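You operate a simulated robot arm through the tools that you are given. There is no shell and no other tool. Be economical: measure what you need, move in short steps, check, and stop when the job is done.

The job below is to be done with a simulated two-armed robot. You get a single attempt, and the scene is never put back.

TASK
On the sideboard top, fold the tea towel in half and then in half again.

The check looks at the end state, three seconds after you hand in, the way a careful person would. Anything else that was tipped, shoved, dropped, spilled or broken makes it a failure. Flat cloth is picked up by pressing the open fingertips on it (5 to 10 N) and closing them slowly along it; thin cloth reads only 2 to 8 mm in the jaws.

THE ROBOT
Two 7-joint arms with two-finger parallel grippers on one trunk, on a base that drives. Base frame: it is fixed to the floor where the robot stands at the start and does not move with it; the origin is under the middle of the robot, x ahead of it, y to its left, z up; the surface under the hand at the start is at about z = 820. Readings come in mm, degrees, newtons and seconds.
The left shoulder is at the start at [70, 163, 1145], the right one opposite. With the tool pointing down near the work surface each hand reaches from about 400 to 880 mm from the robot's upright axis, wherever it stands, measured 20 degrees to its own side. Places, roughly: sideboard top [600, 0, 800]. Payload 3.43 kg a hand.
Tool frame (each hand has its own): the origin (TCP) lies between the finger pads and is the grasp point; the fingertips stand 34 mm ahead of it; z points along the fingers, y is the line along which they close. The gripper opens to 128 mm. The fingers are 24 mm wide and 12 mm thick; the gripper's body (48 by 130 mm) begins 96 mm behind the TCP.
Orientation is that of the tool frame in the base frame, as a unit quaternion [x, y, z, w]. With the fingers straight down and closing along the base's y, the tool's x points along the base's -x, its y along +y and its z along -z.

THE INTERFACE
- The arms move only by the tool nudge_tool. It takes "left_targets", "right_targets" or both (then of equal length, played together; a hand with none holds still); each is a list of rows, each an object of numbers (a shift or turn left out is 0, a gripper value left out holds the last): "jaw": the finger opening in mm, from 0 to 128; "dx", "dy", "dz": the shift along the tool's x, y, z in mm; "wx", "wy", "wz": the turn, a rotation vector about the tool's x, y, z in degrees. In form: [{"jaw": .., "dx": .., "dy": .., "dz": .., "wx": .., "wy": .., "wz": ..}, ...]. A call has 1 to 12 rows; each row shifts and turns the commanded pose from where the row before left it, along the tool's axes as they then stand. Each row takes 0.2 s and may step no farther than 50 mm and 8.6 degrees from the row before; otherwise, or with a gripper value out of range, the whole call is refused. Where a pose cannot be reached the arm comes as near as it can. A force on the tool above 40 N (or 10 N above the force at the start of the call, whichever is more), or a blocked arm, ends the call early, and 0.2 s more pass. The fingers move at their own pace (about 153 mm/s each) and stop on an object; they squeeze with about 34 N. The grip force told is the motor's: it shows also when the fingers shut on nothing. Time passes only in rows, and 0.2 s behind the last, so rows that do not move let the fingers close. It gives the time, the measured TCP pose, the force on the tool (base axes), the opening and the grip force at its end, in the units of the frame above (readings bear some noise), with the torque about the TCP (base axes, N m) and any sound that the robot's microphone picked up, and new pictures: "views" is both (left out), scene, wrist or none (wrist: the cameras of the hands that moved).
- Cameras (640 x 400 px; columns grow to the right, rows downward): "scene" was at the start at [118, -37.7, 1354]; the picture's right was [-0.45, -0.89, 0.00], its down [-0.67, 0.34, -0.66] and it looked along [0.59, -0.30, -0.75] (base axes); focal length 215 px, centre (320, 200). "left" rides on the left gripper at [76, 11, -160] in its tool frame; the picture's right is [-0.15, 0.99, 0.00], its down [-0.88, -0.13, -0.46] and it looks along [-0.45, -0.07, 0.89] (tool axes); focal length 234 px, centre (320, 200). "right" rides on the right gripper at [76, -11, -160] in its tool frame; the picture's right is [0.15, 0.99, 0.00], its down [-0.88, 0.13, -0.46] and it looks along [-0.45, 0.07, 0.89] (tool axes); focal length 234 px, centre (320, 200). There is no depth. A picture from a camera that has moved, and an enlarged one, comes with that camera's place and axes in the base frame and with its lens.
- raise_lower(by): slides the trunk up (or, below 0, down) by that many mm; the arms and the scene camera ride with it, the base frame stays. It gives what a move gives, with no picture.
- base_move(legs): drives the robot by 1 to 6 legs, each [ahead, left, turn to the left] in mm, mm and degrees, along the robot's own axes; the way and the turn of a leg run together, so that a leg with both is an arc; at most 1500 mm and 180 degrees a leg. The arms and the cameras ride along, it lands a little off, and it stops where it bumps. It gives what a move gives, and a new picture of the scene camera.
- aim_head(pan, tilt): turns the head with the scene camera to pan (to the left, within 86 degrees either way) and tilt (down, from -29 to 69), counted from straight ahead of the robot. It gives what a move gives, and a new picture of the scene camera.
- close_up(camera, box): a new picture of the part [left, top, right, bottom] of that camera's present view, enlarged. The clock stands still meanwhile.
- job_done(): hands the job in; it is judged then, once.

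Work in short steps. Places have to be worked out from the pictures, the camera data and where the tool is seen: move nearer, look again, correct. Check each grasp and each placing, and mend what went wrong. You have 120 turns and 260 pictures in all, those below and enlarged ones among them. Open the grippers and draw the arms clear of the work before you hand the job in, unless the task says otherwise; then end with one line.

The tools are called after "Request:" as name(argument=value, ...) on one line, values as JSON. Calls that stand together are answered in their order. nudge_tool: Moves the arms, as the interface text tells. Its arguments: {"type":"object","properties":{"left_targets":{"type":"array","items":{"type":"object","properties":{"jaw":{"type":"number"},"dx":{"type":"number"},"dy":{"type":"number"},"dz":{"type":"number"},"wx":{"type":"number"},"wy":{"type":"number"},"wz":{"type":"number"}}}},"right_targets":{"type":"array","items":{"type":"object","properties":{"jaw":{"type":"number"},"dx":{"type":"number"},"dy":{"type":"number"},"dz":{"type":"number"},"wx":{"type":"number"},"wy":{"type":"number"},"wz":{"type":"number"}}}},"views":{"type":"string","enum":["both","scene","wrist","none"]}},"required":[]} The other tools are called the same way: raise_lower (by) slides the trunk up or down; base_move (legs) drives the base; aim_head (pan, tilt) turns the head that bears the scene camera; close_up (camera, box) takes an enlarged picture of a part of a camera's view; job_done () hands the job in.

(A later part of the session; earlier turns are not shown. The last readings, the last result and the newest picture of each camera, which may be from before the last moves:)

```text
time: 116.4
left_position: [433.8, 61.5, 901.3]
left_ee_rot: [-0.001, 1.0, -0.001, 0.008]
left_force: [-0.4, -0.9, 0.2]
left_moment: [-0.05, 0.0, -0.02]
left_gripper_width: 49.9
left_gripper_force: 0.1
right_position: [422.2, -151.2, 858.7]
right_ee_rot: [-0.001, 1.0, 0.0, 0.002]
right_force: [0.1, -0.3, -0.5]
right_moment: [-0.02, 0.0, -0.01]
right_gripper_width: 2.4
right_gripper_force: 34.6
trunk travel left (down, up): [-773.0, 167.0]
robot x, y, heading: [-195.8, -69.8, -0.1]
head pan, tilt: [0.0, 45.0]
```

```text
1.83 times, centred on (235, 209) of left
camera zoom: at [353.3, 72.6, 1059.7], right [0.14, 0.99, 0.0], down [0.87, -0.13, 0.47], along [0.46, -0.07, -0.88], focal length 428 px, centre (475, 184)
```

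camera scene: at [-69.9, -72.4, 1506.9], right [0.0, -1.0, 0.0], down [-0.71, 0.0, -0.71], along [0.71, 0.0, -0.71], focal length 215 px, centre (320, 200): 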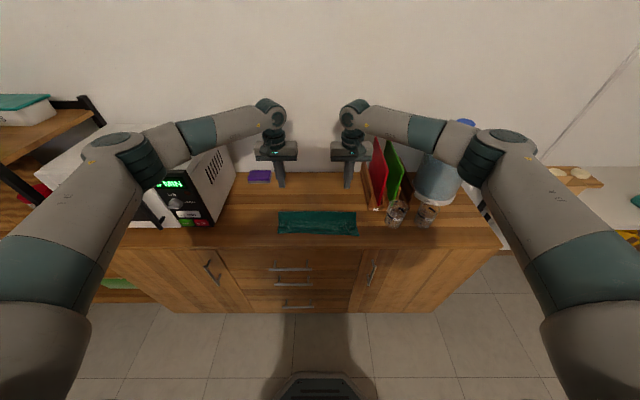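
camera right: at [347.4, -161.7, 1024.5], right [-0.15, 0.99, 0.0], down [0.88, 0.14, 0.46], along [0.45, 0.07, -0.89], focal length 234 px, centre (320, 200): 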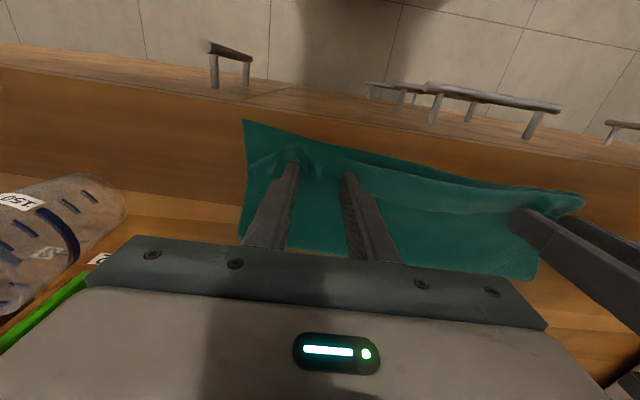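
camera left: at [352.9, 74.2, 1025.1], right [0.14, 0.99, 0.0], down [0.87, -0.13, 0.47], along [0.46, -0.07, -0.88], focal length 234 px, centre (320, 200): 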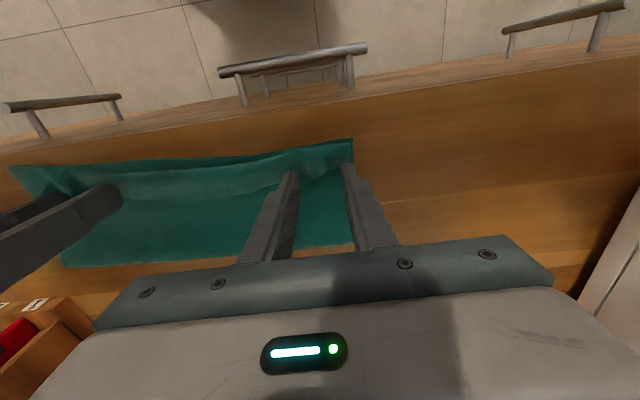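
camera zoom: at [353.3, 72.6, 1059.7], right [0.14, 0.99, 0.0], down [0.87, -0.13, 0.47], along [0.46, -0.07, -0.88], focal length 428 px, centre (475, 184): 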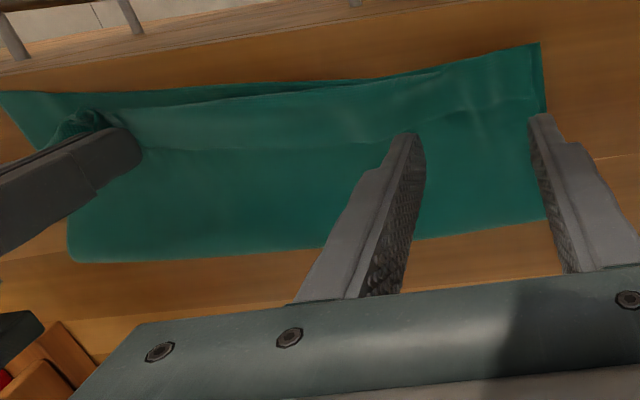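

Request:
close_up(camera="left", box=[210, 110, 370, 210])

```text
4.00 times, centred on (290, 160) of left
camera zoom: at [353.3, 72.6, 1059.7], right [0.14, 0.99, 0.0], down [0.87, -0.13, 0.47], along [0.46, -0.07, -0.88], focal length 937 px, centre (440, 360)
```

zoom: 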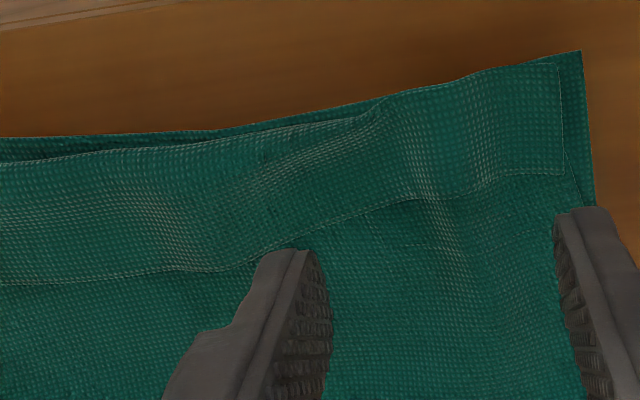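

The left is flat again, with the hem edge at x≈428 for y=58. I'll try a narrower, lighter pinch.

Request:
nudge_tool(left_targets=[{"jaw": 26, "dx": 3, "dz": 20}, {"dz": 15}, {"dz": 5}, {}, {}], views="none")

Request:
nudge_tool(left_targets=[{"dz": 1}, {"jaw": 23}, {"jaw": 20}, {"jaw": 17}, {"jaw": 14}, {"jaw": 11}, {"jaw": 8}, {"jaw": 5}, {"jaw": 2}, {"jaw": 0}, {}], views="none")

Request:
close_up(camera="left", box=[210, 110, 410, 235])

```text
time: 117.6
left_position: [431.1, 60.8, 861.2]
left_ee_rot: [-0.001, 1.0, -0.001, 0.008]
left_force: [0.4, 0.0, 0.4]
left_moment: [-0.01, 0.05, 0.04]
left_gripper_width: 26.0
left_gripper_force: 0.1
right_position: [421.6, -151.1, 859.0]
right_ee_rot: [-0.002, 1.0, -0.001, 0.001]
right_force: [0.5, 0.6, 0.6]
right_moment: [-0.02, 0.01, 0.0]
right_gripper_width: 2.3
right_gripper_force: 34.1
trunk travel left (down, up): [-773.0, 167.0]
robot x, y, heading: [-200.3, -69.4, -0.2]
head pan, tilt: [0.0, 45.0]
```

```text
time: 120.0
left_position: [430.6, 61.1, 861.1]
left_ee_rot: [-0.001, 1.0, -0.001, 0.008]
left_force: [-0.2, 0.0, 0.1]
left_moment: [0.0, 0.01, -0.05]
left_gripper_width: 1.7
left_gripper_force: 34.2
right_position: [421.6, -151.8, 859.8]
right_ee_rot: [-0.003, 1.0, 0.0, 0.001]
right_force: [-0.8, 0.1, 0.6]
right_moment: [0.0, 0.01, -0.04]
right_gripper_width: 2.3
right_gripper_force: 34.3
trunk travel left (down, up): [-773.0, 167.0]
robot x, y, heading: [-198.0, -71.3, 0.0]
head pan, tilt: [0.0, 45.0]
```

```text
3.20 times, centred on (310, 172) of left
camera zoom: at [350.8, 72.6, 1018.9], right [0.14, 0.99, 0.0], down [0.87, -0.13, 0.47], along [0.47, -0.07, -0.88], focal length 749 px, centre (352, 288)
```

zoom: 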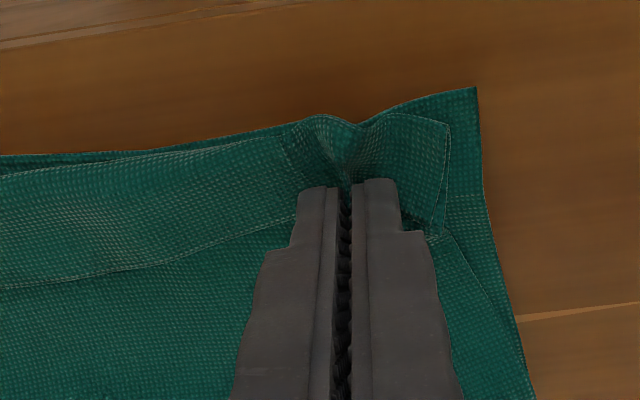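

Now 1.7 mm: the left holds the hem alone. I'll lift the towel fully off, back the base up, and repeat the horizontal-grip procedure, with the shallow bite this time.

Request:
nudge_tool(left_targets=[{"dz": -20}, {"dz": -30}, {"dz": -40}, {"dz": -45}, {"dz": -45}, {"dz": -45}, {"dz": -45}, {"dz": -45}, {"dz": -45}, {"dz": -45}, {"dz": -45}, {}], right_targets=[{"dz": -20}, {"dz": -30}, {"dz": -40}, {"dz": -45}, {"dz": -45}, {"dz": -45}, {"dz": -45}, {"dz": -45}, {"dz": -45}, {"dz": -45}, {"dz": -45}, {}], views="scene")

```text
time: 122.6
left_position: [425.7, 62.0, 1312.6]
left_ee_rot: [-0.001, 1.0, -0.001, 0.007]
left_force: [-0.2, 0.4, 0.4]
left_moment: [0.0, 0.02, 0.03]
left_gripper_width: 1.9
left_gripper_force: 33.9
right_position: [419.8, -149.8, 1311.0]
right_ee_rot: [-0.003, 1.0, 0.0, -0.001]
right_force: [0.3, -0.2, -0.7]
right_moment: [-0.01, 0.03, -0.04]
right_gripper_width: 2.3
right_gripper_force: 34.0
trunk travel left (down, up): [-773.0, 167.0]
robot x, y, heading: [-198.5, -73.2, -0.2]
head pan, tilt: [0.0, 45.0]
camera scene: at [-68.6, -72.5, 1506.7], right [0.0, -1.0, 0.0], down [-0.71, 0.0, -0.71], along [0.71, 0.0, -0.71], focal length 215 px, centre (320, 200)
```

scene: 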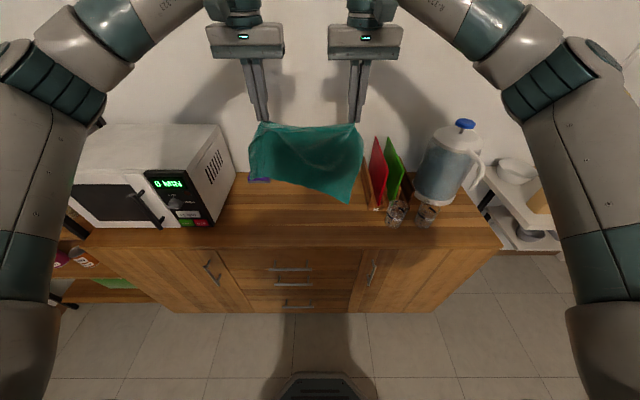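

Both corners hold and the towel hangs free. Base back, then I'll rotate the hands to horizontal while extending.

Request:
base_move(legs=[[-180, 0, 0]])

Request:
nudge_tool(left_targets=[{"dx": -27, "wy": -8.18, "dy": 0.7}, {"dx": -26.7, "dz": 3.9, "wy": -8.18, "dy": 0.7}, {"dx": -25.9, "dz": 7.6, "wy": -8.18, "dy": 0.7}, {"dx": -24.5, "dz": 11.2, "wy": -8.18, "dy": 0.7}, {"dx": -22.7, "dz": 14.6, "wy": -8.18, "dy": 0.7}, {"dx": -20.4, "dz": 17.7, "wy": -8.18, "dy": 0.7}, {"dx": -17.6, "dz": 20.4, "wy": -8.18, "dy": 0.7}, {"dx": -14.6, "dz": 22.7, "wy": -8.18, "dy": 0.7}, {"dx": -11.2, "dz": 24.6, "wy": -8.18, "dy": 0.7}, {"dx": -7.5, "dz": 25.9, "wy": -8.18, "dy": 0.7}, {"dx": -3.8, "dz": 26.7, "wy": -8.18, "dy": 0.7}, {}], right_targets=[{"dx": -27, "wy": -8.18, "dy": -0.7}, {"dx": -26.7, "dz": 3.9, "wy": -8.18, "dy": -0.7}, {"dx": -25.9, "dz": 7.6, "wy": -8.18, "dy": -0.7}, {"dx": -24.5, "dz": 11.2, "wy": -8.18, "dy": -0.7}, {"dx": -22.7, "dz": 14.6, "wy": -8.18, "dy": -0.7}, {"dx": -20.4, "dz": 17.7, "wy": -8.18, "dy": -0.7}, {"dx": -17.6, "dz": 20.4, "wy": -8.18, "dy": -0.7}, {"dx": -14.6, "dz": 22.7, "wy": -8.18, "dy": -0.7}, {"dx": -11.2, "dz": 24.6, "wy": -8.18, "dy": -0.7}, {"dx": -7.5, "dz": 25.9, "wy": -8.18, "dy": -0.7}, {"dx": -3.8, "dz": 26.7, "wy": -8.18, "dy": -0.7}, {}], views="scene")

```text
time: 124.1
left_position: [245.8, 61.8, 1311.6]
left_ee_rot: [-0.002, 1.0, -0.001, 0.005]
left_force: [0.9, 0.0, 0.3]
left_moment: [0.0, 0.04, -0.01]
left_gripper_width: 1.8
left_gripper_force: 34.2
right_position: [240.9, -150.0, 1309.2]
right_ee_rot: [-0.002, 1.0, 0.0, 0.0]
right_force: [0.3, 0.5, -0.2]
right_moment: [-0.03, 0.04, 0.0]
right_gripper_width: 2.2
right_gripper_force: 34.0
trunk travel left (down, up): [-773.0, 167.0]
robot x, y, heading: [-379.9, -70.7, -0.0]
head pan, tilt: [0.0, 45.0]
camera scene: at [-247.9, -72.1, 1506.4], right [0.0, -1.0, 0.0], down [-0.71, 0.0, -0.71], along [0.71, 0.0, -0.71], focal length 215 px, centre (320, 200)
```

scene: 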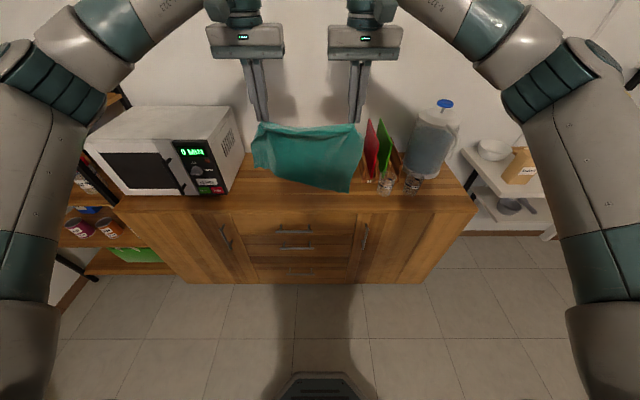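

```text
time: 126.7
left_position: [513.1, 66.9, 1315.3]
left_ee_rot: [-0.001, 0.75, 0.002, 0.662]
left_force: [0.4, -3.5, -0.5]
left_moment: [-0.05, -0.05, 0.05]
left_gripper_width: 1.8
left_gripper_force: 34.2
left hand out of reach, approached as far as the arm can: row 11
right_position: [534.3, -151.7, 1311.9]
right_ee_rot: [-0.001, 0.707, 0.006, 0.707]
right_force: [0.9, 2.4, -0.8]
right_moment: [0.04, -0.04, 0.14]
right_gripper_width: 2.2
right_gripper_force: 34.4
trunk travel left (down, up): [-773.0, 167.0]
robot x, y, heading: [-381.4, -70.2, -0.0]
head pan, tilt: [0.0, 45.0]
camera scene: at [-250.1, -73.9, 1506.6], right [0.0, -1.0, 0.0], down [-0.71, 0.0, -0.71], along [0.71, 0.0, -0.71], focal length 215 px, centre (320, 200)
```

scene: 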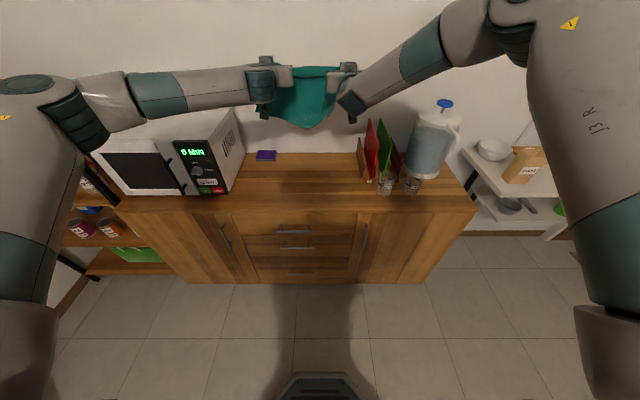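

The left lags a little in tilt and x. I'll correct it and add slight sideways tension.

Request:
nudge_tool(left_targets=[{"dz": 20, "dx": -2.4}, {"dz": 6, "wy": -3.5}, {"wy": -3.6}, {}], right_targets=[{}, {"dy": -2}, {"dy": -2}, {}], views="none")

Request:
raise_lower(by=-220)

Request:
aim_head(pan=0, tilt=30)

```text
time: 127.7
left_position: [531.9, 70.3, 1318.0]
left_ee_rot: [-0.003, 0.751, 0.0, 0.661]
left_force: [1.0, -8.8, 0.5]
left_moment: [-0.11, 0.0, -0.36]
left_gripper_width: 1.5
left_gripper_force: 33.6
left hand out of reach, approached as far as the arm can: row 2, 3
right_position: [533.9, -157.3, 1310.4]
right_ee_rot: [-0.003, 0.708, 0.001, 0.706]
right_force: [-1.2, 8.6, -0.4]
right_moment: [0.02, 0.0, 0.37]
right_gripper_width: 2.4
right_gripper_force: 34.2
trunk travel left (down, up): [-773.0, 167.0]
robot x, y, heading: [-380.1, -74.4, -0.1]
head pan, tilt: [0.0, 45.0]
```

```text
time: 130.0
left_position: [532.5, 70.0, 1096.9]
left_ee_rot: [-0.001, 0.751, 0.0, 0.661]
left_force: [-0.2, -10.5, 0.2]
left_moment: [-0.21, 0.01, -0.38]
left_gripper_width: 1.8
left_gripper_force: 34.2
right_position: [533.7, -159.2, 1090.6]
right_ee_rot: [0.0, 0.709, 0.0, 0.706]
right_force: [-0.4, 11.6, -0.8]
right_moment: [0.02, 0.02, 0.41]
right_gripper_width: 2.2
right_gripper_force: 34.0
trunk travel left (down, up): [-553.0, 387.0]
robot x, y, heading: [-380.8, -65.3, -0.1]
head pan, tilt: [0.0, 45.0]
```

```text
time: 130.8
left_position: [532.9, 68.4, 1097.5]
left_ee_rot: [-0.002, 0.751, 0.0, 0.66]
left_force: [0.8, -10.7, 0.0]
left_moment: [-0.15, 0.0, -0.39]
left_gripper_width: 1.8
left_gripper_force: 34.3
right_position: [533.8, -158.2, 1091.2]
right_ee_rot: [-0.002, 0.708, 0.002, 0.706]
right_force: [0.3, 11.1, -0.6]
right_moment: [0.06, 0.02, 0.42]
right_gripper_width: 2.2
right_gripper_force: 33.9
trunk travel left (down, up): [-553.0, 387.0]
robot x, y, heading: [-382.2, -67.8, -0.0]
head pan, tilt: [0.0, 30.0]
camera scene: at [-241.9, -72.1, 1309.4], right [0.0, -1.0, 0.0], down [-0.5, 0.0, -0.87], along [0.87, 0.0, -0.5], focal length 215 px, centre (320, 200)
```

scene: 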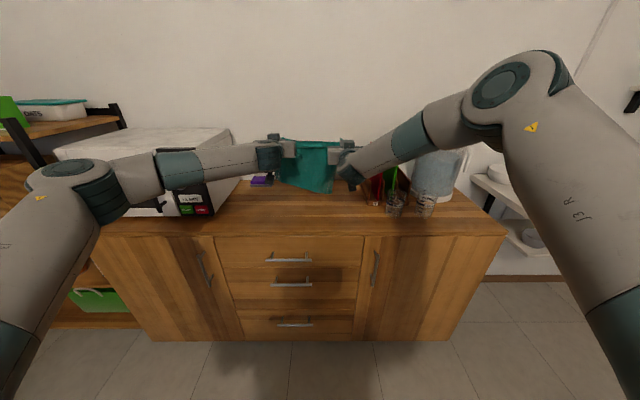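

Good. Now repeating the landing sequence with the towel's front edge targeted at x≈430.

Request:
base_move(legs=[[-140, 0, 0]])

Request:
raise_lower(by=-75)

Request:
base_move(legs=[[75, 0, 0]])

Request:
raise_lower(by=-68)

Request:
base_move(legs=[[66, 0, 0]])

Request:
close_up(camera="scene", box=[220, 120, 420, 245])

```text
time: 132.1
left_position: [395.8, 68.3, 1096.3]
left_ee_rot: [-0.001, 0.75, 0.0, 0.661]
left_force: [0.8, -10.9, 1.9]
left_moment: [-0.11, 0.04, -0.36]
left_gripper_width: 2.1
left_gripper_force: 33.9
right_position: [396.4, -158.6, 1090.6]
right_ee_rot: [-0.001, 0.709, 0.001, 0.706]
right_force: [-1.2, 10.7, 0.6]
right_moment: [0.03, 0.02, 0.38]
right_gripper_width: 2.2
right_gripper_force: 33.9
trunk travel left (down, up): [-553.0, 387.0]
robot x, y, heading: [-517.9, -70.4, -0.1]
head pan, tilt: [0.0, 30.0]
camera scene: at [-379.6, -72.0, 1309.4], right [0.0, -1.0, 0.0], down [-0.5, 0.0, -0.87], along [0.87, 0.0, -0.5], focal length 215 px, centre (320, 200)
```

scene: 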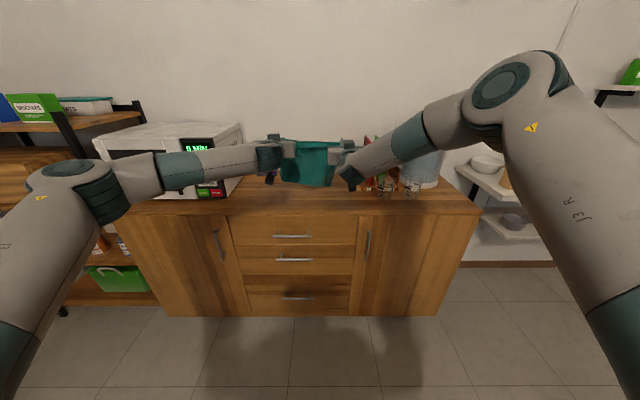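

```text
time: 133.2
left_position: [395.9, 67.5, 1021.5]
left_ee_rot: [-0.001, 0.751, -0.001, 0.66]
left_force: [0.5, -9.3, 0.1]
left_moment: [-0.1, 0.0, -0.31]
left_gripper_width: 1.8
left_gripper_force: 33.6
right_position: [395.0, -158.2, 1016.5]
right_ee_rot: [-0.001, 0.709, 0.001, 0.706]
right_force: [0.4, 9.4, 0.3]
right_moment: [0.03, 0.05, 0.38]
right_gripper_width: 2.2
right_gripper_force: 34.3
trunk travel left (down, up): [-478.0, 462.0]
robot x, y, heading: [-519.0, -69.4, -0.1]
head pan, tilt: [0.0, 30.0]
```

```text
time: 134.3
left_position: [470.2, 68.1, 1021.2]
left_ee_rot: [0.0, 0.751, -0.001, 0.66]
left_force: [0.0, -9.4, -0.1]
left_moment: [-0.13, -0.04, -0.33]
left_gripper_width: 1.9
left_gripper_force: 33.7
right_position: [470.8, -159.4, 1014.2]
right_ee_rot: [0.0, 0.709, 0.0, 0.705]
right_force: [0.5, 8.9, -0.9]
right_moment: [0.04, -0.01, 0.4]
right_gripper_width: 2.3
right_gripper_force: 33.9
trunk travel left (down, up): [-478.0, 462.0]
robot x, y, heading: [-445.1, -71.7, -0.1]
head pan, tilt: [0.0, 30.0]
camera scene: at [-304.3, -72.3, 1234.3], right [0.0, -1.0, 0.0], down [-0.5, 0.0, -0.87], along [0.87, 0.0, -0.5], focal length 215 px, centre (320, 200)
```

scene: 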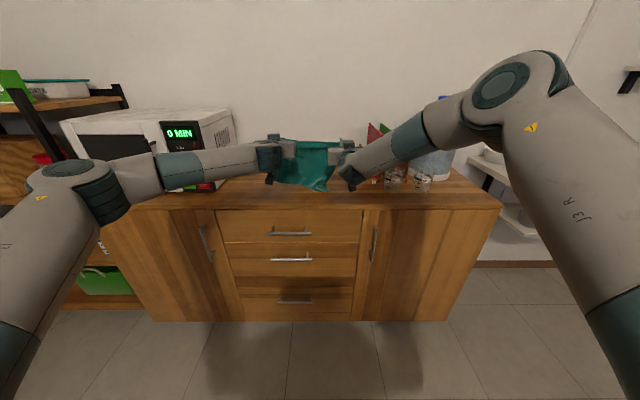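

```text
time: 135.3
left_position: [468.1, 67.2, 954.1]
left_ee_rot: [-0.001, 0.751, 0.0, 0.661]
left_force: [-1.0, -8.2, -0.5]
left_moment: [-0.1, 0.01, -0.26]
left_gripper_width: 1.8
left_gripper_force: 33.9
right_position: [470.5, -159.2, 946.6]
right_ee_rot: [-0.001, 0.708, 0.001, 0.706]
right_force: [-0.3, 8.5, 0.4]
right_moment: [0.08, 0.05, 0.29]
right_gripper_width: 2.2
right_gripper_force: 34.2
trunk travel left (down, up): [-410.0, 530.0]
robot x, y, heading: [-443.7, -69.4, -0.2]
head pan, tilt: [0.0, 30.0]
```

```text
time: 136.3
left_position: [537.5, 67.9, 952.4]
left_ee_rot: [0.001, 0.751, -0.002, 0.66]
left_force: [0.9, -8.5, -1.1]
left_moment: [-0.14, -0.04, -0.31]
left_gripper_width: 1.8
left_gripper_force: 33.9
right_position: [537.4, -159.4, 947.8]
right_ee_rot: [0.0, 0.709, 0.0, 0.705]
right_force: [0.0, 9.3, -0.7]
right_moment: [0.04, -0.04, 0.36]
right_gripper_width: 2.3
right_gripper_force: 33.6
trunk travel left (down, up): [-410.0, 530.0]
robot x, y, heading: [-377.2, -73.5, -0.3]
head pan, tilt: [0.0, 30.0]
camera scene: at [-237.5, -72.5, 1166.3], right [0.0, -1.0, 0.0], down [-0.5, 0.0, -0.87], along [0.87, 0.0, -0.5], focal length 215 px, centre (320, 200)
```

scene: 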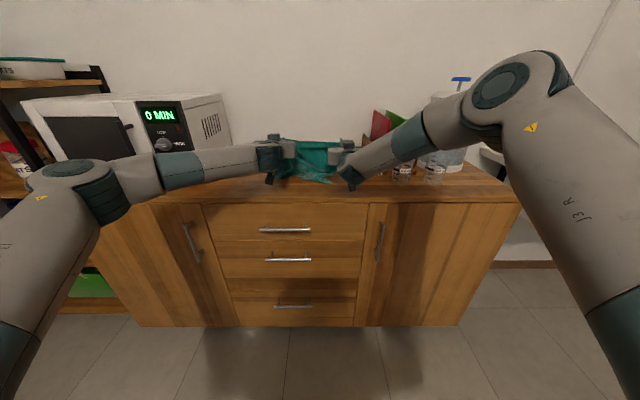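

```text
3.20 times, centred on (320, 182) of scene
camera zoom: at [-237.5, -72.5, 1166.3], right [0.0, -1.0, 0.0], down [-0.5, 0.0, -0.87], along [0.87, 0.0, -0.5], focal length 689 px, centre (320, 256)
```

zoom: 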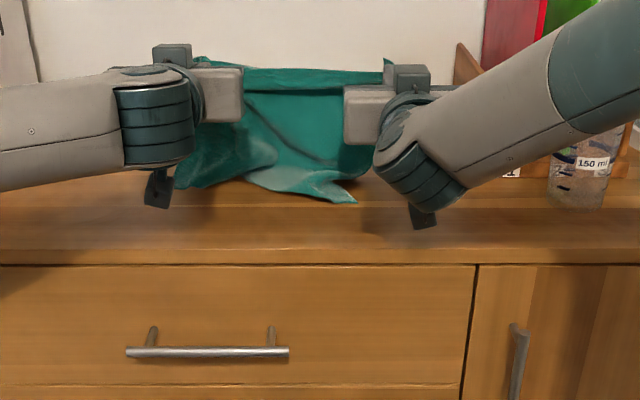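

The front edge has landed crooked this time. I'll lift it back off and look at how it hangs.

Request:
raise_lower(by=170)

Request:
base_move(legs=[[-150, 0, 0]])

Request:
close_up(camera="scene", box=[220, 110, 420, 235])

Request:
close_up(camera="left", box=[0, 0, 640, 400])

Request:
close_up(camera="right", box=[0, 0, 640, 400])

```text
time: 138.3
left_position: [536.2, 67.5, 1122.5]
left_ee_rot: [-0.001, 0.751, 0.0, 0.66]
left_force: [-0.1, -8.4, -0.2]
left_moment: [-0.08, 0.01, -0.27]
left_gripper_width: 1.8
left_gripper_force: 33.9
right_position: [537.1, -158.8, 1116.1]
right_ee_rot: [-0.001, 0.708, 0.001, 0.706]
right_force: [0.0, 8.1, -0.6]
right_moment: [0.05, -0.01, 0.31]
right_gripper_width: 2.3
right_gripper_force: 33.5
trunk travel left (down, up): [-580.0, 360.0]
robot x, y, heading: [-377.8, -72.3, -0.2]
head pan, tilt: [0.0, 30.0]
```

```text
time: 139.6
left_position: [383.2, 67.8, 1123.2]
left_ee_rot: [-0.001, 0.751, -0.001, 0.66]
left_force: [-0.1, -9.2, 0.0]
left_moment: [-0.1, 0.03, -0.31]
left_gripper_width: 1.7
left_gripper_force: 34.0
right_position: [384.8, -158.8, 1116.4]
right_ee_rot: [-0.001, 0.709, 0.001, 0.705]
right_force: [-0.4, 8.3, 0.4]
right_moment: [0.02, 0.03, 0.31]
right_gripper_width: 2.3
right_gripper_force: 34.0
trunk travel left (down, up): [-580.0, 360.0]
robot x, y, heading: [-527.8, -71.2, -0.2]
head pan, tilt: [0.0, 30.0]
camera scene: at [-390.8, -72.1, 1336.4], right [0.0, -1.0, 0.0], down [-0.5, 0.0, -0.87], along [0.87, 0.0, -0.5], focal length 215 px, centre (320, 200)
```

scene: 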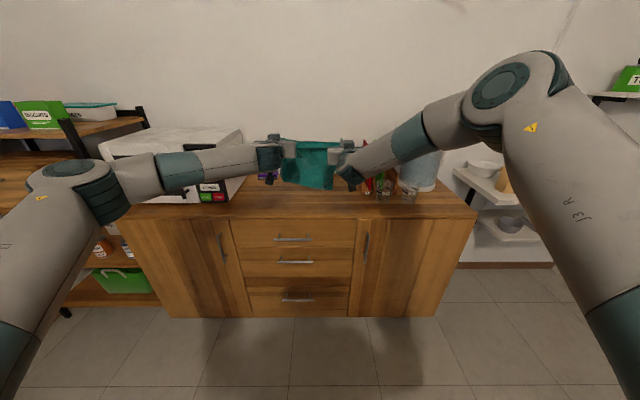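

```text
3.20 times, centred on (320, 172) of scene
camera zoom: at [-390.8, -72.1, 1336.4], right [0.0, -1.0, 0.0], down [-0.5, 0.0, -0.87], along [0.87, 0.0, -0.5], focal length 689 px, centre (320, 288)
```

zoom: 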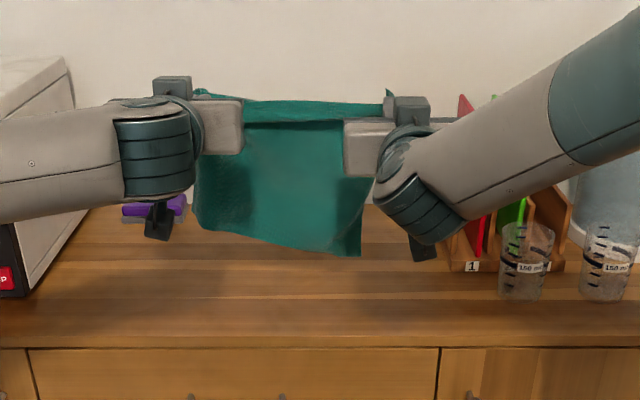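

```text
1.00 times, centred on (320, 200) of left (not enlarged: the box is as wide or as high as the picture)
camera zoom: at [214.9, 78.6, 1068.1], right [0.02, 0.99, 0.14], down [-0.34, -0.13, 0.93], along [0.94, -0.07, 0.33], focal length 234 px, centre (320, 200)
```

zoom: 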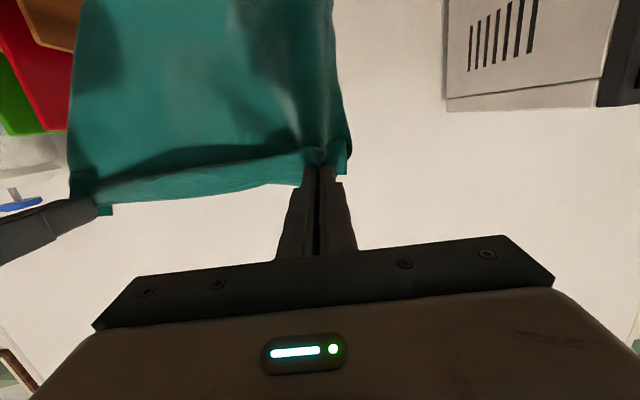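

```text
1.00 times, centred on (320, 200) of right (not enlarged: the box is as wide or as high as the picture)
camera zoom: at [225.6, -169.5, 1041.7], right [0.0, 0.99, -0.15], down [-0.45, 0.13, 0.88], along [0.89, 0.07, 0.45], focal length 234 px, centre (320, 200)
```

zoom: 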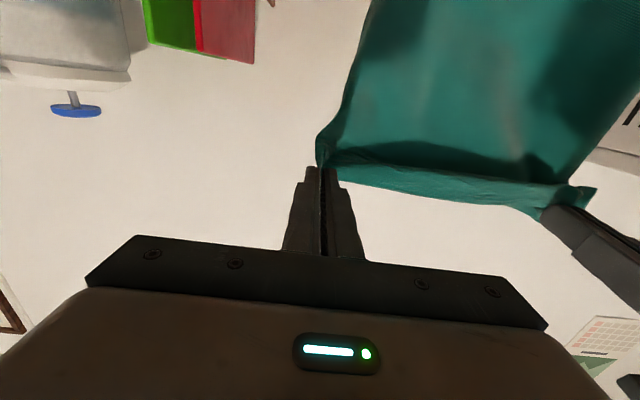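

The grips are uneven, so it hangs skewed. Best to lay the towel out flat again and re-grip both corners cleanly with small bites. I'll raise up, rotate the hands to vertical, and drive forward to lay it down.

Request:
raise_lower(by=225)

Request:
nudge_tool(left_targets=[{"dz": -15, "wy": 7.6}, {"dz": -14.8, "dx": 2.1, "wy": 7.6}, {"dz": -14.4, "dx": 4.2, "wy": 7.6}, {"dz": -13.6, "dx": 6.2, "wy": 7.6}, {"dz": -12.6, "dx": 8.1, "wy": 7.6}, {"dz": -11.3, "dx": 9.8, "wy": 7.6}, {"dz": -9.8, "dx": 11.4, "wy": 7.6}, {"dz": -8.1, "dx": 12.6, "wy": 7.6}, {"dz": -6.2, "dx": 13.7, "wy": 7.6}, {"dz": -4.2, "dx": 14.4, "wy": 7.6}, {"dz": -2.1, "dx": 14.9, "wy": 7.6}, {}], right_targets=[{"dz": -15, "wy": 8.18}, {"dz": -14.8, "dx": 2.1, "wy": 8.18}, {"dz": -14.4, "dx": 4.2, "wy": 8.18}, {"dz": -13.6, "dx": 6.2, "wy": 8.18}, {"dz": -12.6, "dx": 8.1, "wy": 8.18}, {"dz": -11.3, "dx": 9.8, "wy": 8.18}, {"dz": -9.8, "dx": 11.4, "wy": 8.18}, {"dz": -8.1, "dx": 12.6, "wy": 8.18}, {"dz": -6.2, "dx": 13.7, "wy": 8.18}, {"dz": -4.2, "dx": 14.4, "wy": 8.18}, {"dz": -2.1, "dx": 14.9, "wy": 8.18}, {}], views="none")

Request:
base_move(legs=[[260, 0, 0.2]])

```text
time: 142.0
left_position: [383.3, 67.2, 1347.8]
left_ee_rot: [0.001, 0.751, -0.002, 0.661]
left_force: [0.1, -8.1, 0.5]
left_moment: [-0.11, 0.01, -0.28]
left_gripper_width: 1.7
left_gripper_force: 33.9
right_position: [385.3, -158.8, 1341.9]
right_ee_rot: [-0.002, 0.709, 0.002, 0.706]
right_force: [-0.7, 8.1, 0.4]
right_moment: [0.06, -0.01, 0.27]
right_gripper_width: 2.2
right_gripper_force: 34.5
trunk travel left (down, up): [-805.0, 135.0]
robot x, y, heading: [-527.9, -68.4, 0.0]
head pan, tilt: [0.0, 30.0]
```

```text
time: 144.6
left_position: [219.3, 65.8, 1360.2]
left_ee_rot: [0.001, 1.0, -0.001, -0.009]
left_force: [0.3, -8.6, -1.1]
left_moment: [-0.26, -0.04, 0.07]
left_gripper_width: 1.8
left_gripper_force: 34.8
right_position: [219.8, -159.3, 1343.2]
right_ee_rot: [-0.001, 1.0, 0.0, -0.002]
right_force: [0.2, 9.5, 0.4]
right_moment: [0.33, -0.01, -0.03]
right_gripper_width: 2.4
right_gripper_force: 33.7
trunk travel left (down, up): [-805.0, 135.0]
robot x, y, heading: [-528.8, -71.1, -0.3]
head pan, tilt: [0.0, 30.0]
```

```text
time: 146.5
left_position: [473.0, 68.6, 1361.5]
left_ee_rot: [-0.001, 1.0, -0.001, -0.008]
left_force: [0.3, -7.9, -1.1]
left_moment: [-0.3, -0.04, 0.08]
left_gripper_width: 2.0
left_gripper_force: 33.8
right_position: [475.3, -156.9, 1344.5]
right_ee_rot: [-0.002, 1.0, 0.0, 0.0]
right_force: [-0.8, 8.9, 0.8]
right_moment: [0.33, 0.0, 0.0]
right_gripper_width: 2.4
right_gripper_force: 33.7
trunk travel left (down, up): [-805.0, 135.0]
robot x, y, heading: [-271.4, -68.1, -0.2]
head pan, tilt: [0.0, 30.0]
camera scene: at [-136.7, -72.1, 1561.8], right [0.0, -1.0, 0.0], down [-0.5, 0.0, -0.87], along [0.87, 0.0, -0.5], focal length 215 px, centre (320, 200)
```

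scene: 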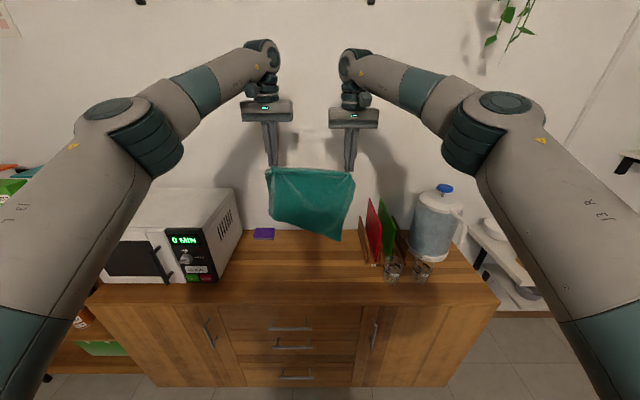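

Lowering to touchdown, then laying the towel out flat toward the wall in alternating steps.

Request:
nudge_tool(left_targets=[{"dz": 45}, {"dz": 45}, {"dz": 45}, {"dz": 45}, {"dz": 45}, {"dz": 45}, {"dz": 30}, {}], right_targets=[{"dz": 45}, {"dz": 45}, {"dz": 45}, {"dz": 45}, {"dz": 45}, {"dz": 45}, {"dz": 13}, {}], views="none")

Request:
base_move(legs=[[80, 0, 0]])

Request:
nudge_tool(left_targets=[{"dz": 30}, {"dz": 30}, {"dz": 10}], right_targets=[{"dz": 30}, {"dz": 30}, {"dz": 10}], views="none")

Request:
base_move(legs=[[90, 0, 0]])

```text
time: 148.3
left_position: [470.9, 69.2, 1060.1]
left_ee_rot: [-0.001, 1.0, 0.0, -0.008]
left_force: [0.9, -10.0, -0.3]
left_moment: [-0.34, -0.02, 0.09]
left_gripper_width: 1.9
left_gripper_force: 33.5
right_position: [476.3, -157.9, 1058.7]
right_ee_rot: [-0.003, 1.0, 0.0, -0.001]
right_force: [-1.3, 9.1, 0.3]
right_moment: [0.36, 0.04, 0.02]
right_gripper_width: 2.1
right_gripper_force: 34.4
trunk travel left (down, up): [-805.0, 135.0]
robot x, y, heading: [-275.6, -68.7, 0.1]
head pan, tilt: [0.0, 30.0]
```

```text
time: 149.3
left_position: [548.1, 71.1, 1062.6]
left_ee_rot: [-0.001, 1.0, 0.0, -0.007]
left_force: [0.6, -9.4, -0.1]
left_moment: [-0.34, -0.01, 0.08]
left_gripper_width: 1.8
left_gripper_force: 33.8
right_position: [555.7, -157.0, 1061.6]
right_ee_rot: [-0.004, 1.0, 0.0, -0.001]
right_force: [-0.6, 9.6, 0.3]
right_moment: [0.34, -0.02, 0.01]
right_gripper_width: 2.3
right_gripper_force: 33.9
trunk travel left (down, up): [-805.0, 135.0]
robot x, y, heading: [-195.8, -73.3, 0.1]
head pan, tilt: [0.0, 30.0]
camera scene: at [-57.8, -72.0, 1562.0], right [0.0, -1.0, 0.0], down [-0.5, 0.0, -0.87], along [0.87, 0.0, -0.5], focal length 215 px, centre (320, 200)
```

scene: 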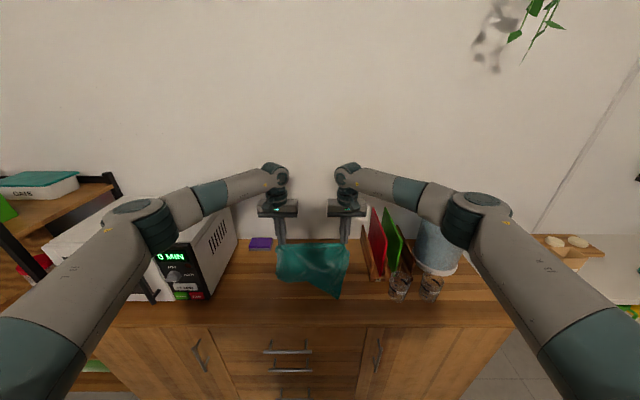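

```text
time: 150.1
left_position: [550.8, 69.1, 990.1]
left_ee_rot: [-0.002, 1.0, -0.002, -0.009]
left_force: [-0.2, -6.2, 0.6]
left_moment: [-0.27, 0.03, 0.04]
left_gripper_width: 1.7
left_gripper_force: 34.1
right_position: [557.2, -155.1, 987.9]
right_ee_rot: [-0.005, 1.0, 0.001, -0.002]
right_force: [-0.8, 5.6, 0.6]
right_moment: [0.25, 0.0, 0.04]
right_gripper_width: 2.4
right_gripper_force: 34.3
trunk travel left (down, up): [-805.0, 135.0]
robot x, y, heading: [-194.3, -68.6, 0.0]
head pan, tilt: [0.0, 30.0]
```

```text
time: 151.2
left_position: [640.2, 70.2, 992.9]
left_ee_rot: [-0.002, 1.0, -0.001, -0.007]
left_force: [-0.6, -7.6, 0.2]
left_moment: [-0.25, -0.03, 0.06]
left_gripper_width: 1.9
left_gripper_force: 34.0
right_position: [645.9, -155.7, 989.8]
right_ee_rot: [-0.005, 1.0, -0.001, -0.001]
right_force: [-0.3, 6.8, -0.9]
right_moment: [0.27, 0.03, 0.04]
right_gripper_width: 2.3
right_gripper_force: 33.4
trunk travel left (down, up): [-805.0, 135.0]
robot x, y, heading: [-102.2, -71.5, 0.2]
head pan, tilt: [0.0, 30.0]
camera scene: at [35.1, -71.6, 1561.7], right [0.0, -1.0, 0.0], down [-0.5, 0.0, -0.87], along [0.87, 0.0, -0.5], focal length 215 px, centre (320, 200)
```

scene: 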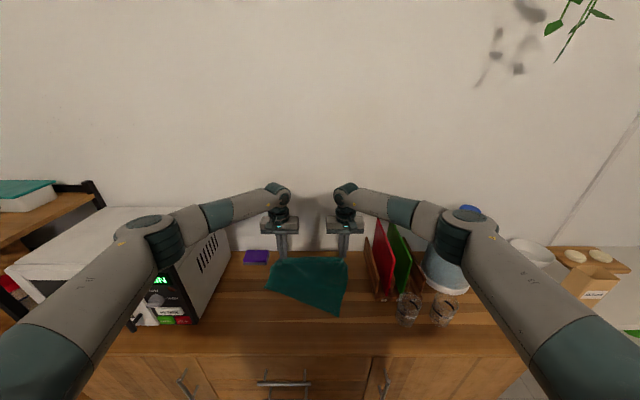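

Request:
nudge_tool(left_targets=[{"dz": 30, "dx": -20}, {"dz": 30, "dx": -20}, {"dz": 30, "dx": -15}, {"dz": 25, "dx": -5}, {"dz": 12}, {"jaw": 6}, {"jaw": 16}, {"jaw": 30}, {}, {"dz": -40}, {"dz": -45}, {}], right_targets=[{"dz": 30, "dx": -20}, {"dz": 30, "dx": -20}, {"dz": 30, "dx": -15}, {"dz": 22, "dx": -5}, {"dz": 12}, {"jaw": 6}, {"jaw": 16}, {"jaw": 30}, {}, {"dz": -40}, {"dz": -45}, {}], views="wrist")

Request:
aim_head(pan=0, tilt=50)

Request:
close_up(camera="scene", box=[240, 130, 400, 230])

```text
time: 153.8
left_position: [698.8, 70.8, 959.4]
left_ee_rot: [-0.002, 1.0, -0.001, -0.009]
left_force: [-0.4, 0.1, -0.1]
left_moment: [0.02, 0.06, -0.05]
left_gripper_width: 30.0
left_gripper_force: 0.2
left hand out of reach, approached as far as the arm can: row 4
right_position: [692.5, -155.1, 969.2]
right_ee_rot: [-0.003, 1.0, 0.001, -0.001]
right_force: [-0.2, 0.3, 1.0]
right_moment: [0.0, 0.04, 0.0]
right_gripper_width: 30.2
right_gripper_force: 0.1
right hand out of reach, approached as far as the arm can: row 3, 4
trunk travel left (down, up): [-805.0, 135.0]
robot x, y, heading: [-104.1, -68.8, -0.0]
head pan, tilt: [0.0, 30.0]
camera right: at [619.0, -166.1, 1128.8], right [-0.15, 0.99, 0.0], down [0.88, 0.14, 0.45], along [0.45, 0.07, -0.89], focal length 234 px, centre (320, 200)
camera left: at [623.9, 83.9, 1120.5], right [0.14, 0.99, 0.0], down [0.89, -0.13, 0.44], along [0.44, -0.07, -0.9], focal length 234 px, centre (320, 200)
```

right: 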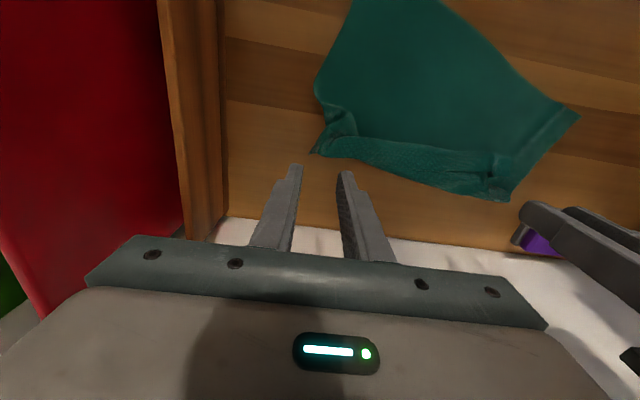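
left: 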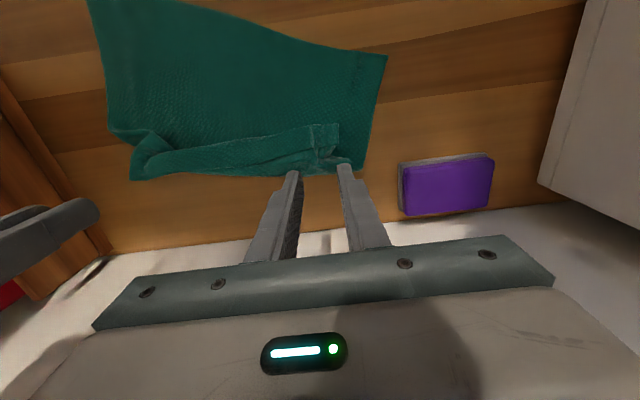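

```text
time: 154.7
left_position: [697.5, 72.6, 960.7]
left_ee_rot: [-0.001, 1.0, -0.001, -0.006]
left_force: [1.2, -0.6, 0.1]
left_moment: [0.01, 0.01, 0.03]
left_gripper_width: 30.0
left_gripper_force: 0.2
right_position: [692.3, -155.1, 969.6]
right_ee_rot: [-0.004, 1.0, 0.0, -0.002]
right_force: [0.0, -0.4, 0.3]
right_moment: [0.04, 0.01, 0.0]
right_gripper_width: 30.1
right_gripper_force: 0.0
trunk travel left (down, up): [-805.0, 135.0]
robot x, y, heading: [-101.4, -71.3, 0.2]
head pan, tilt: [0.0, 50.0]
camera scene: at [22.7, -71.6, 1532.0], right [0.0, -1.0, 0.0], down [-0.77, 0.0, -0.64], along [0.64, 0.0, -0.77], focal length 215 px, centre (320, 200)
```

scene: 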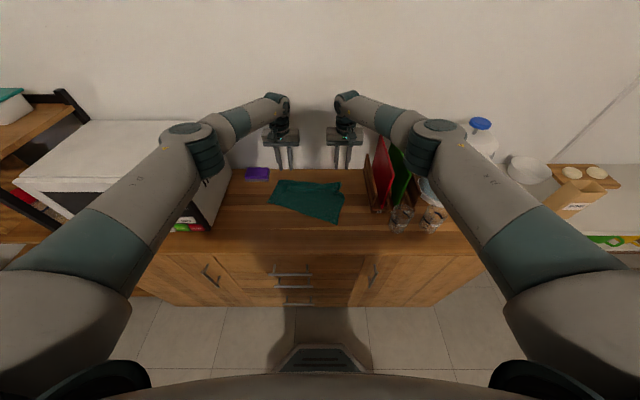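

```text
4.00 times, centred on (320, 180) of scene
camera zoom: at [22.7, -71.6, 1532.0], right [0.0, -1.0, 0.0], down [-0.77, 0.0, -0.64], along [0.64, 0.0, -0.77], focal length 861 px, centre (320, 280)
```

zoom: 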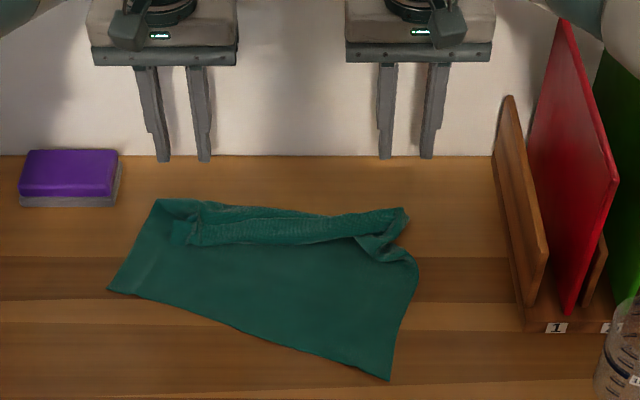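

The back part folded over on itself, but the front edge (601,154)→(487,-140) is clean and straight. I'll grip that edge near both corners with small bites, lift, and let the rest unfurl. Moving above it with the hands turned 20° to match.

Request:
nudge_tool(left_targets=[{"dx": 22, "dy": 9}, {"dx": 22, "dy": 9}, {"dx": 22, "dy": 9}, {"dx": 22, "dy": 9}, {"dx": 22, "dy": 9}, {"wz": 7}, {"wz": 7}, {"wz": 6}, {"dz": 30}, {"dz": 20}, {}], right_targets=[{"dx": 38, "dy": 10}, {"dx": 38, "dy": 10}, {"dx": 38, "dy": 10}, {"dx": 38, "dy": 10}, {"dx": 38, "dy": 10}, {"wz": 7}, {"wz": 7}, {"wz": 6}, {"dz": 35}, {"dz": 25}, {}], views="wrist")

```text
time: 157.1
left_position: [585.6, 115.2, 913.4]
left_ee_rot: [0.172, 0.985, -0.003, -0.007]
left_force: [-0.8, -0.4, 0.3]
left_moment: [-0.02, 0.0, 0.0]
left_gripper_width: 29.8
left_gripper_force: 0.1
right_position: [504.0, -107.9, 911.8]
right_ee_rot: [0.169, 0.986, 0.0, -0.001]
right_force: [-0.9, 1.0, 0.9]
right_moment: [-0.01, 0.02, -0.01]
right_gripper_width: 30.2
right_gripper_force: 0.1
trunk travel left (down, up): [-805.0, 135.0]
robot x, y, heading: [-100.6, -69.6, -0.3]
head pan, tilt: [0.0, 50.0]
camera right: at [429.5, -91.2, 1071.5], right [0.19, 0.98, 0.0], down [0.87, -0.17, 0.45], along [0.45, -0.09, -0.89], focal length 234 px, centre (320, 200)
camera left: at [519.5, 151.8, 1074.2], right [0.47, 0.88, -0.01], down [0.79, -0.42, 0.44], along [0.39, -0.22, -0.9], focal length 234 px, centre (320, 200)
```

right: 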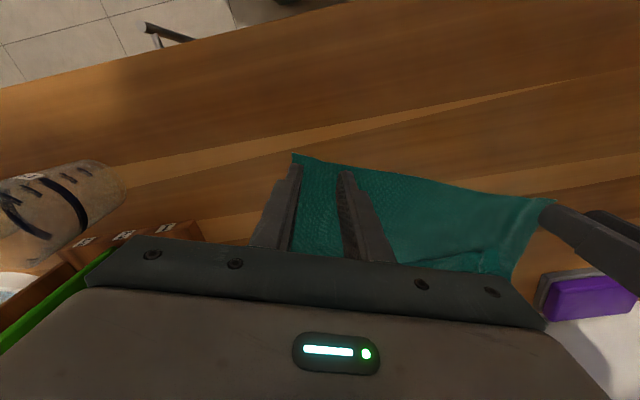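
left: 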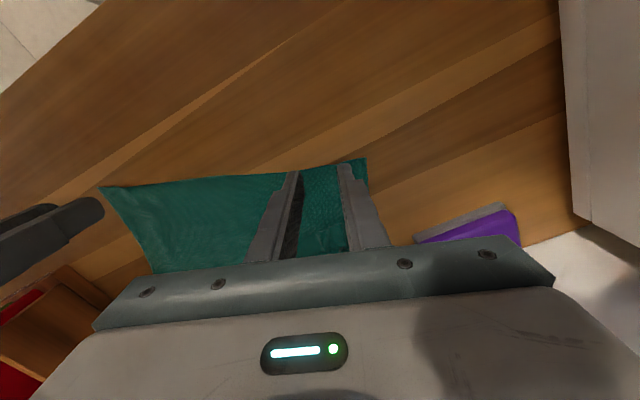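

Edges located: the left needs 7 mm more inward, the right 3 mm. Adjusting and coming down to near contact.

Request:
nudge_tool(left_targets=[{"dx": -7, "dz": 25}, {"dz": 25}, {"dz": 4}, {}, {"dz": 2.5}, {}], right_targets=[{"dx": -3, "dz": 25}, {"dz": 24}, {"dz": 4}, {}, {"dz": 2.5}, {}], views="none")

```text
time: 158.5
left_position: [592.5, 111.8, 856.0]
left_ee_rot: [0.172, 0.985, -0.002, -0.009]
left_force: [0.7, -0.2, 1.3]
left_moment: [-0.01, 0.0, -0.03]
left_gripper_width: 29.9
left_gripper_force: 0.1
right_position: [506.2, -106.8, 856.2]
right_ee_rot: [0.169, 0.986, 0.001, -0.002]
right_force: [0.4, -0.1, 0.6]
right_moment: [-0.01, 0.0, -0.01]
right_gripper_width: 29.7
right_gripper_force: 0.0
trunk travel left (down, up): [-805.0, 135.0]
robot x, y, heading: [-103.0, -68.8, -0.2]
head pan, tilt: [0.0, 50.0]
```

Request:
nudge_tool(left_targets=[{"dz": 0.9}, {"jaw": 27}, {"jaw": 24}, {"jaw": 21}, {"jaw": 18}, {"jaw": 15}, {"jaw": 12}, {"jaw": 9}, {"jaw": 6}, {"jaw": 3}, {"jaw": 0}, {}], right_targets=[{"dz": 1.2}, {"jaw": 27}, {"jaw": 24}, {"jaw": 21}, {"jaw": 18}, {"jaw": 15}, {"jaw": 12}, {"jaw": 9}, {"jaw": 6}, {"jaw": 3}, {"jaw": 0}, {}], views="wrist")

```text
time: 161.1
left_position: [590.4, 112.4, 856.5]
left_ee_rot: [0.172, 0.985, -0.002, -0.007]
left_force: [0.2, -0.1, 1.3]
left_moment: [0.03, -0.01, 0.04]
left_gripper_width: 0.0
left_gripper_force: 32.8
right_position: [505.5, -108.0, 855.6]
right_ee_rot: [0.17, 0.986, 0.0, -0.001]
right_force: [-0.9, 0.4, 10.1]
right_moment: [-0.04, -0.05, 0.02]
right_gripper_width: 2.2
right_gripper_force: 34.2
trunk travel left (down, up): [-805.0, 135.0]
robot x, y, heading: [-100.9, -69.2, -0.0]
head pan, tilt: [0.0, 50.0]
camera right: at [431.2, -91.8, 1015.3], right [0.19, 0.98, 0.0], down [0.87, -0.17, 0.45], along [0.45, -0.09, -0.89], focal length 234 px, centre (320, 200)
camera left: at [524.2, 149.7, 1016.3], right [0.47, 0.88, -0.01], down [0.79, -0.42, 0.45], along [0.39, -0.22, -0.9], focal length 234 px, centre (320, 200)
```

right: 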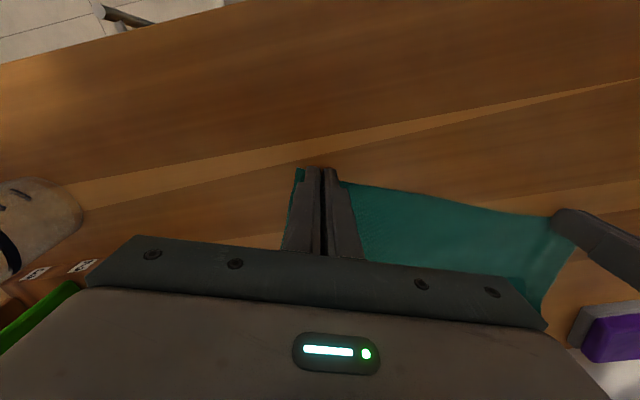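
left: 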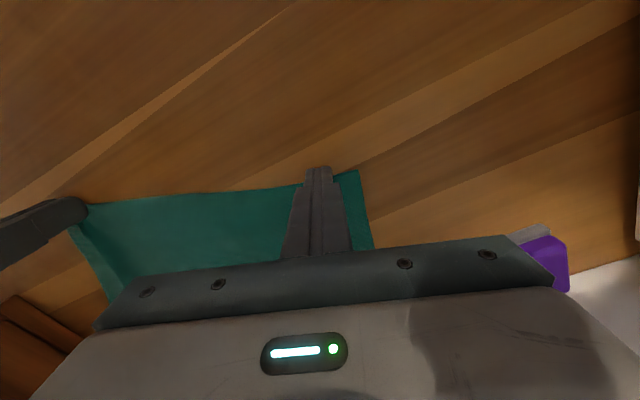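

The right grips (2.2 mm) but the left slipped. I'll reopen it, press harder, and close again.

Request:
nudge_tool(left_targets=[{"jaw": 15, "dz": -3}, {"jaw": 30, "dx": -3}, {"dz": 3}, {"dz": 1.2}, {}], views="none")

Request:
nudge_tool(left_targets=[{"dz": 0.3}, {"jaw": 27}, {"jaw": 24}, {"jaw": 21}, {"jaw": 18}, {"jaw": 15}, {"jaw": 12}, {"jaw": 9}, {"jaw": 6}, {"jaw": 3}, {"jaw": 0}, {}], views="none")

```text
time: 162.3
left_position: [593.4, 113.0, 856.1]
left_ee_rot: [0.172, 0.985, -0.002, -0.006]
left_force: [-1.6, 0.8, 6.6]
left_moment: [0.06, -0.03, 0.03]
left_gripper_width: 30.0
left_gripper_force: 0.1
right_position: [504.9, -107.5, 854.7]
right_ee_rot: [0.169, 0.986, 0.0, -0.001]
right_force: [1.5, 0.3, 8.3]
right_moment: [-0.03, -0.12, -0.05]
right_gripper_width: 2.1
right_gripper_force: 33.7
trunk travel left (down, up): [-805.0, 135.0]
robot x, y, heading: [-103.0, -72.9, 0.2]
head pan, tilt: [0.0, 50.0]
```

```text
time: 164.9
left_position: [593.3, 110.7, 856.0]
left_ee_rot: [0.172, 0.985, -0.003, -0.007]
left_force: [1.4, -0.5, 21.7]
left_moment: [0.05, -0.16, -0.02]
left_gripper_width: 2.1
left_gripper_force: 33.9
right_position: [504.9, -106.5, 855.1]
right_ee_rot: [0.169, 0.986, 0.0, -0.001]
right_force: [0.9, 2.2, -0.1]
right_moment: [0.02, 0.02, 0.07]
right_gripper_width: 2.2
right_gripper_force: 33.9
trunk travel left (down, up): [-805.0, 135.0]
robot x, y, heading: [-101.8, -69.4, 0.1]
head pan, tilt: [0.0, 50.0]
```

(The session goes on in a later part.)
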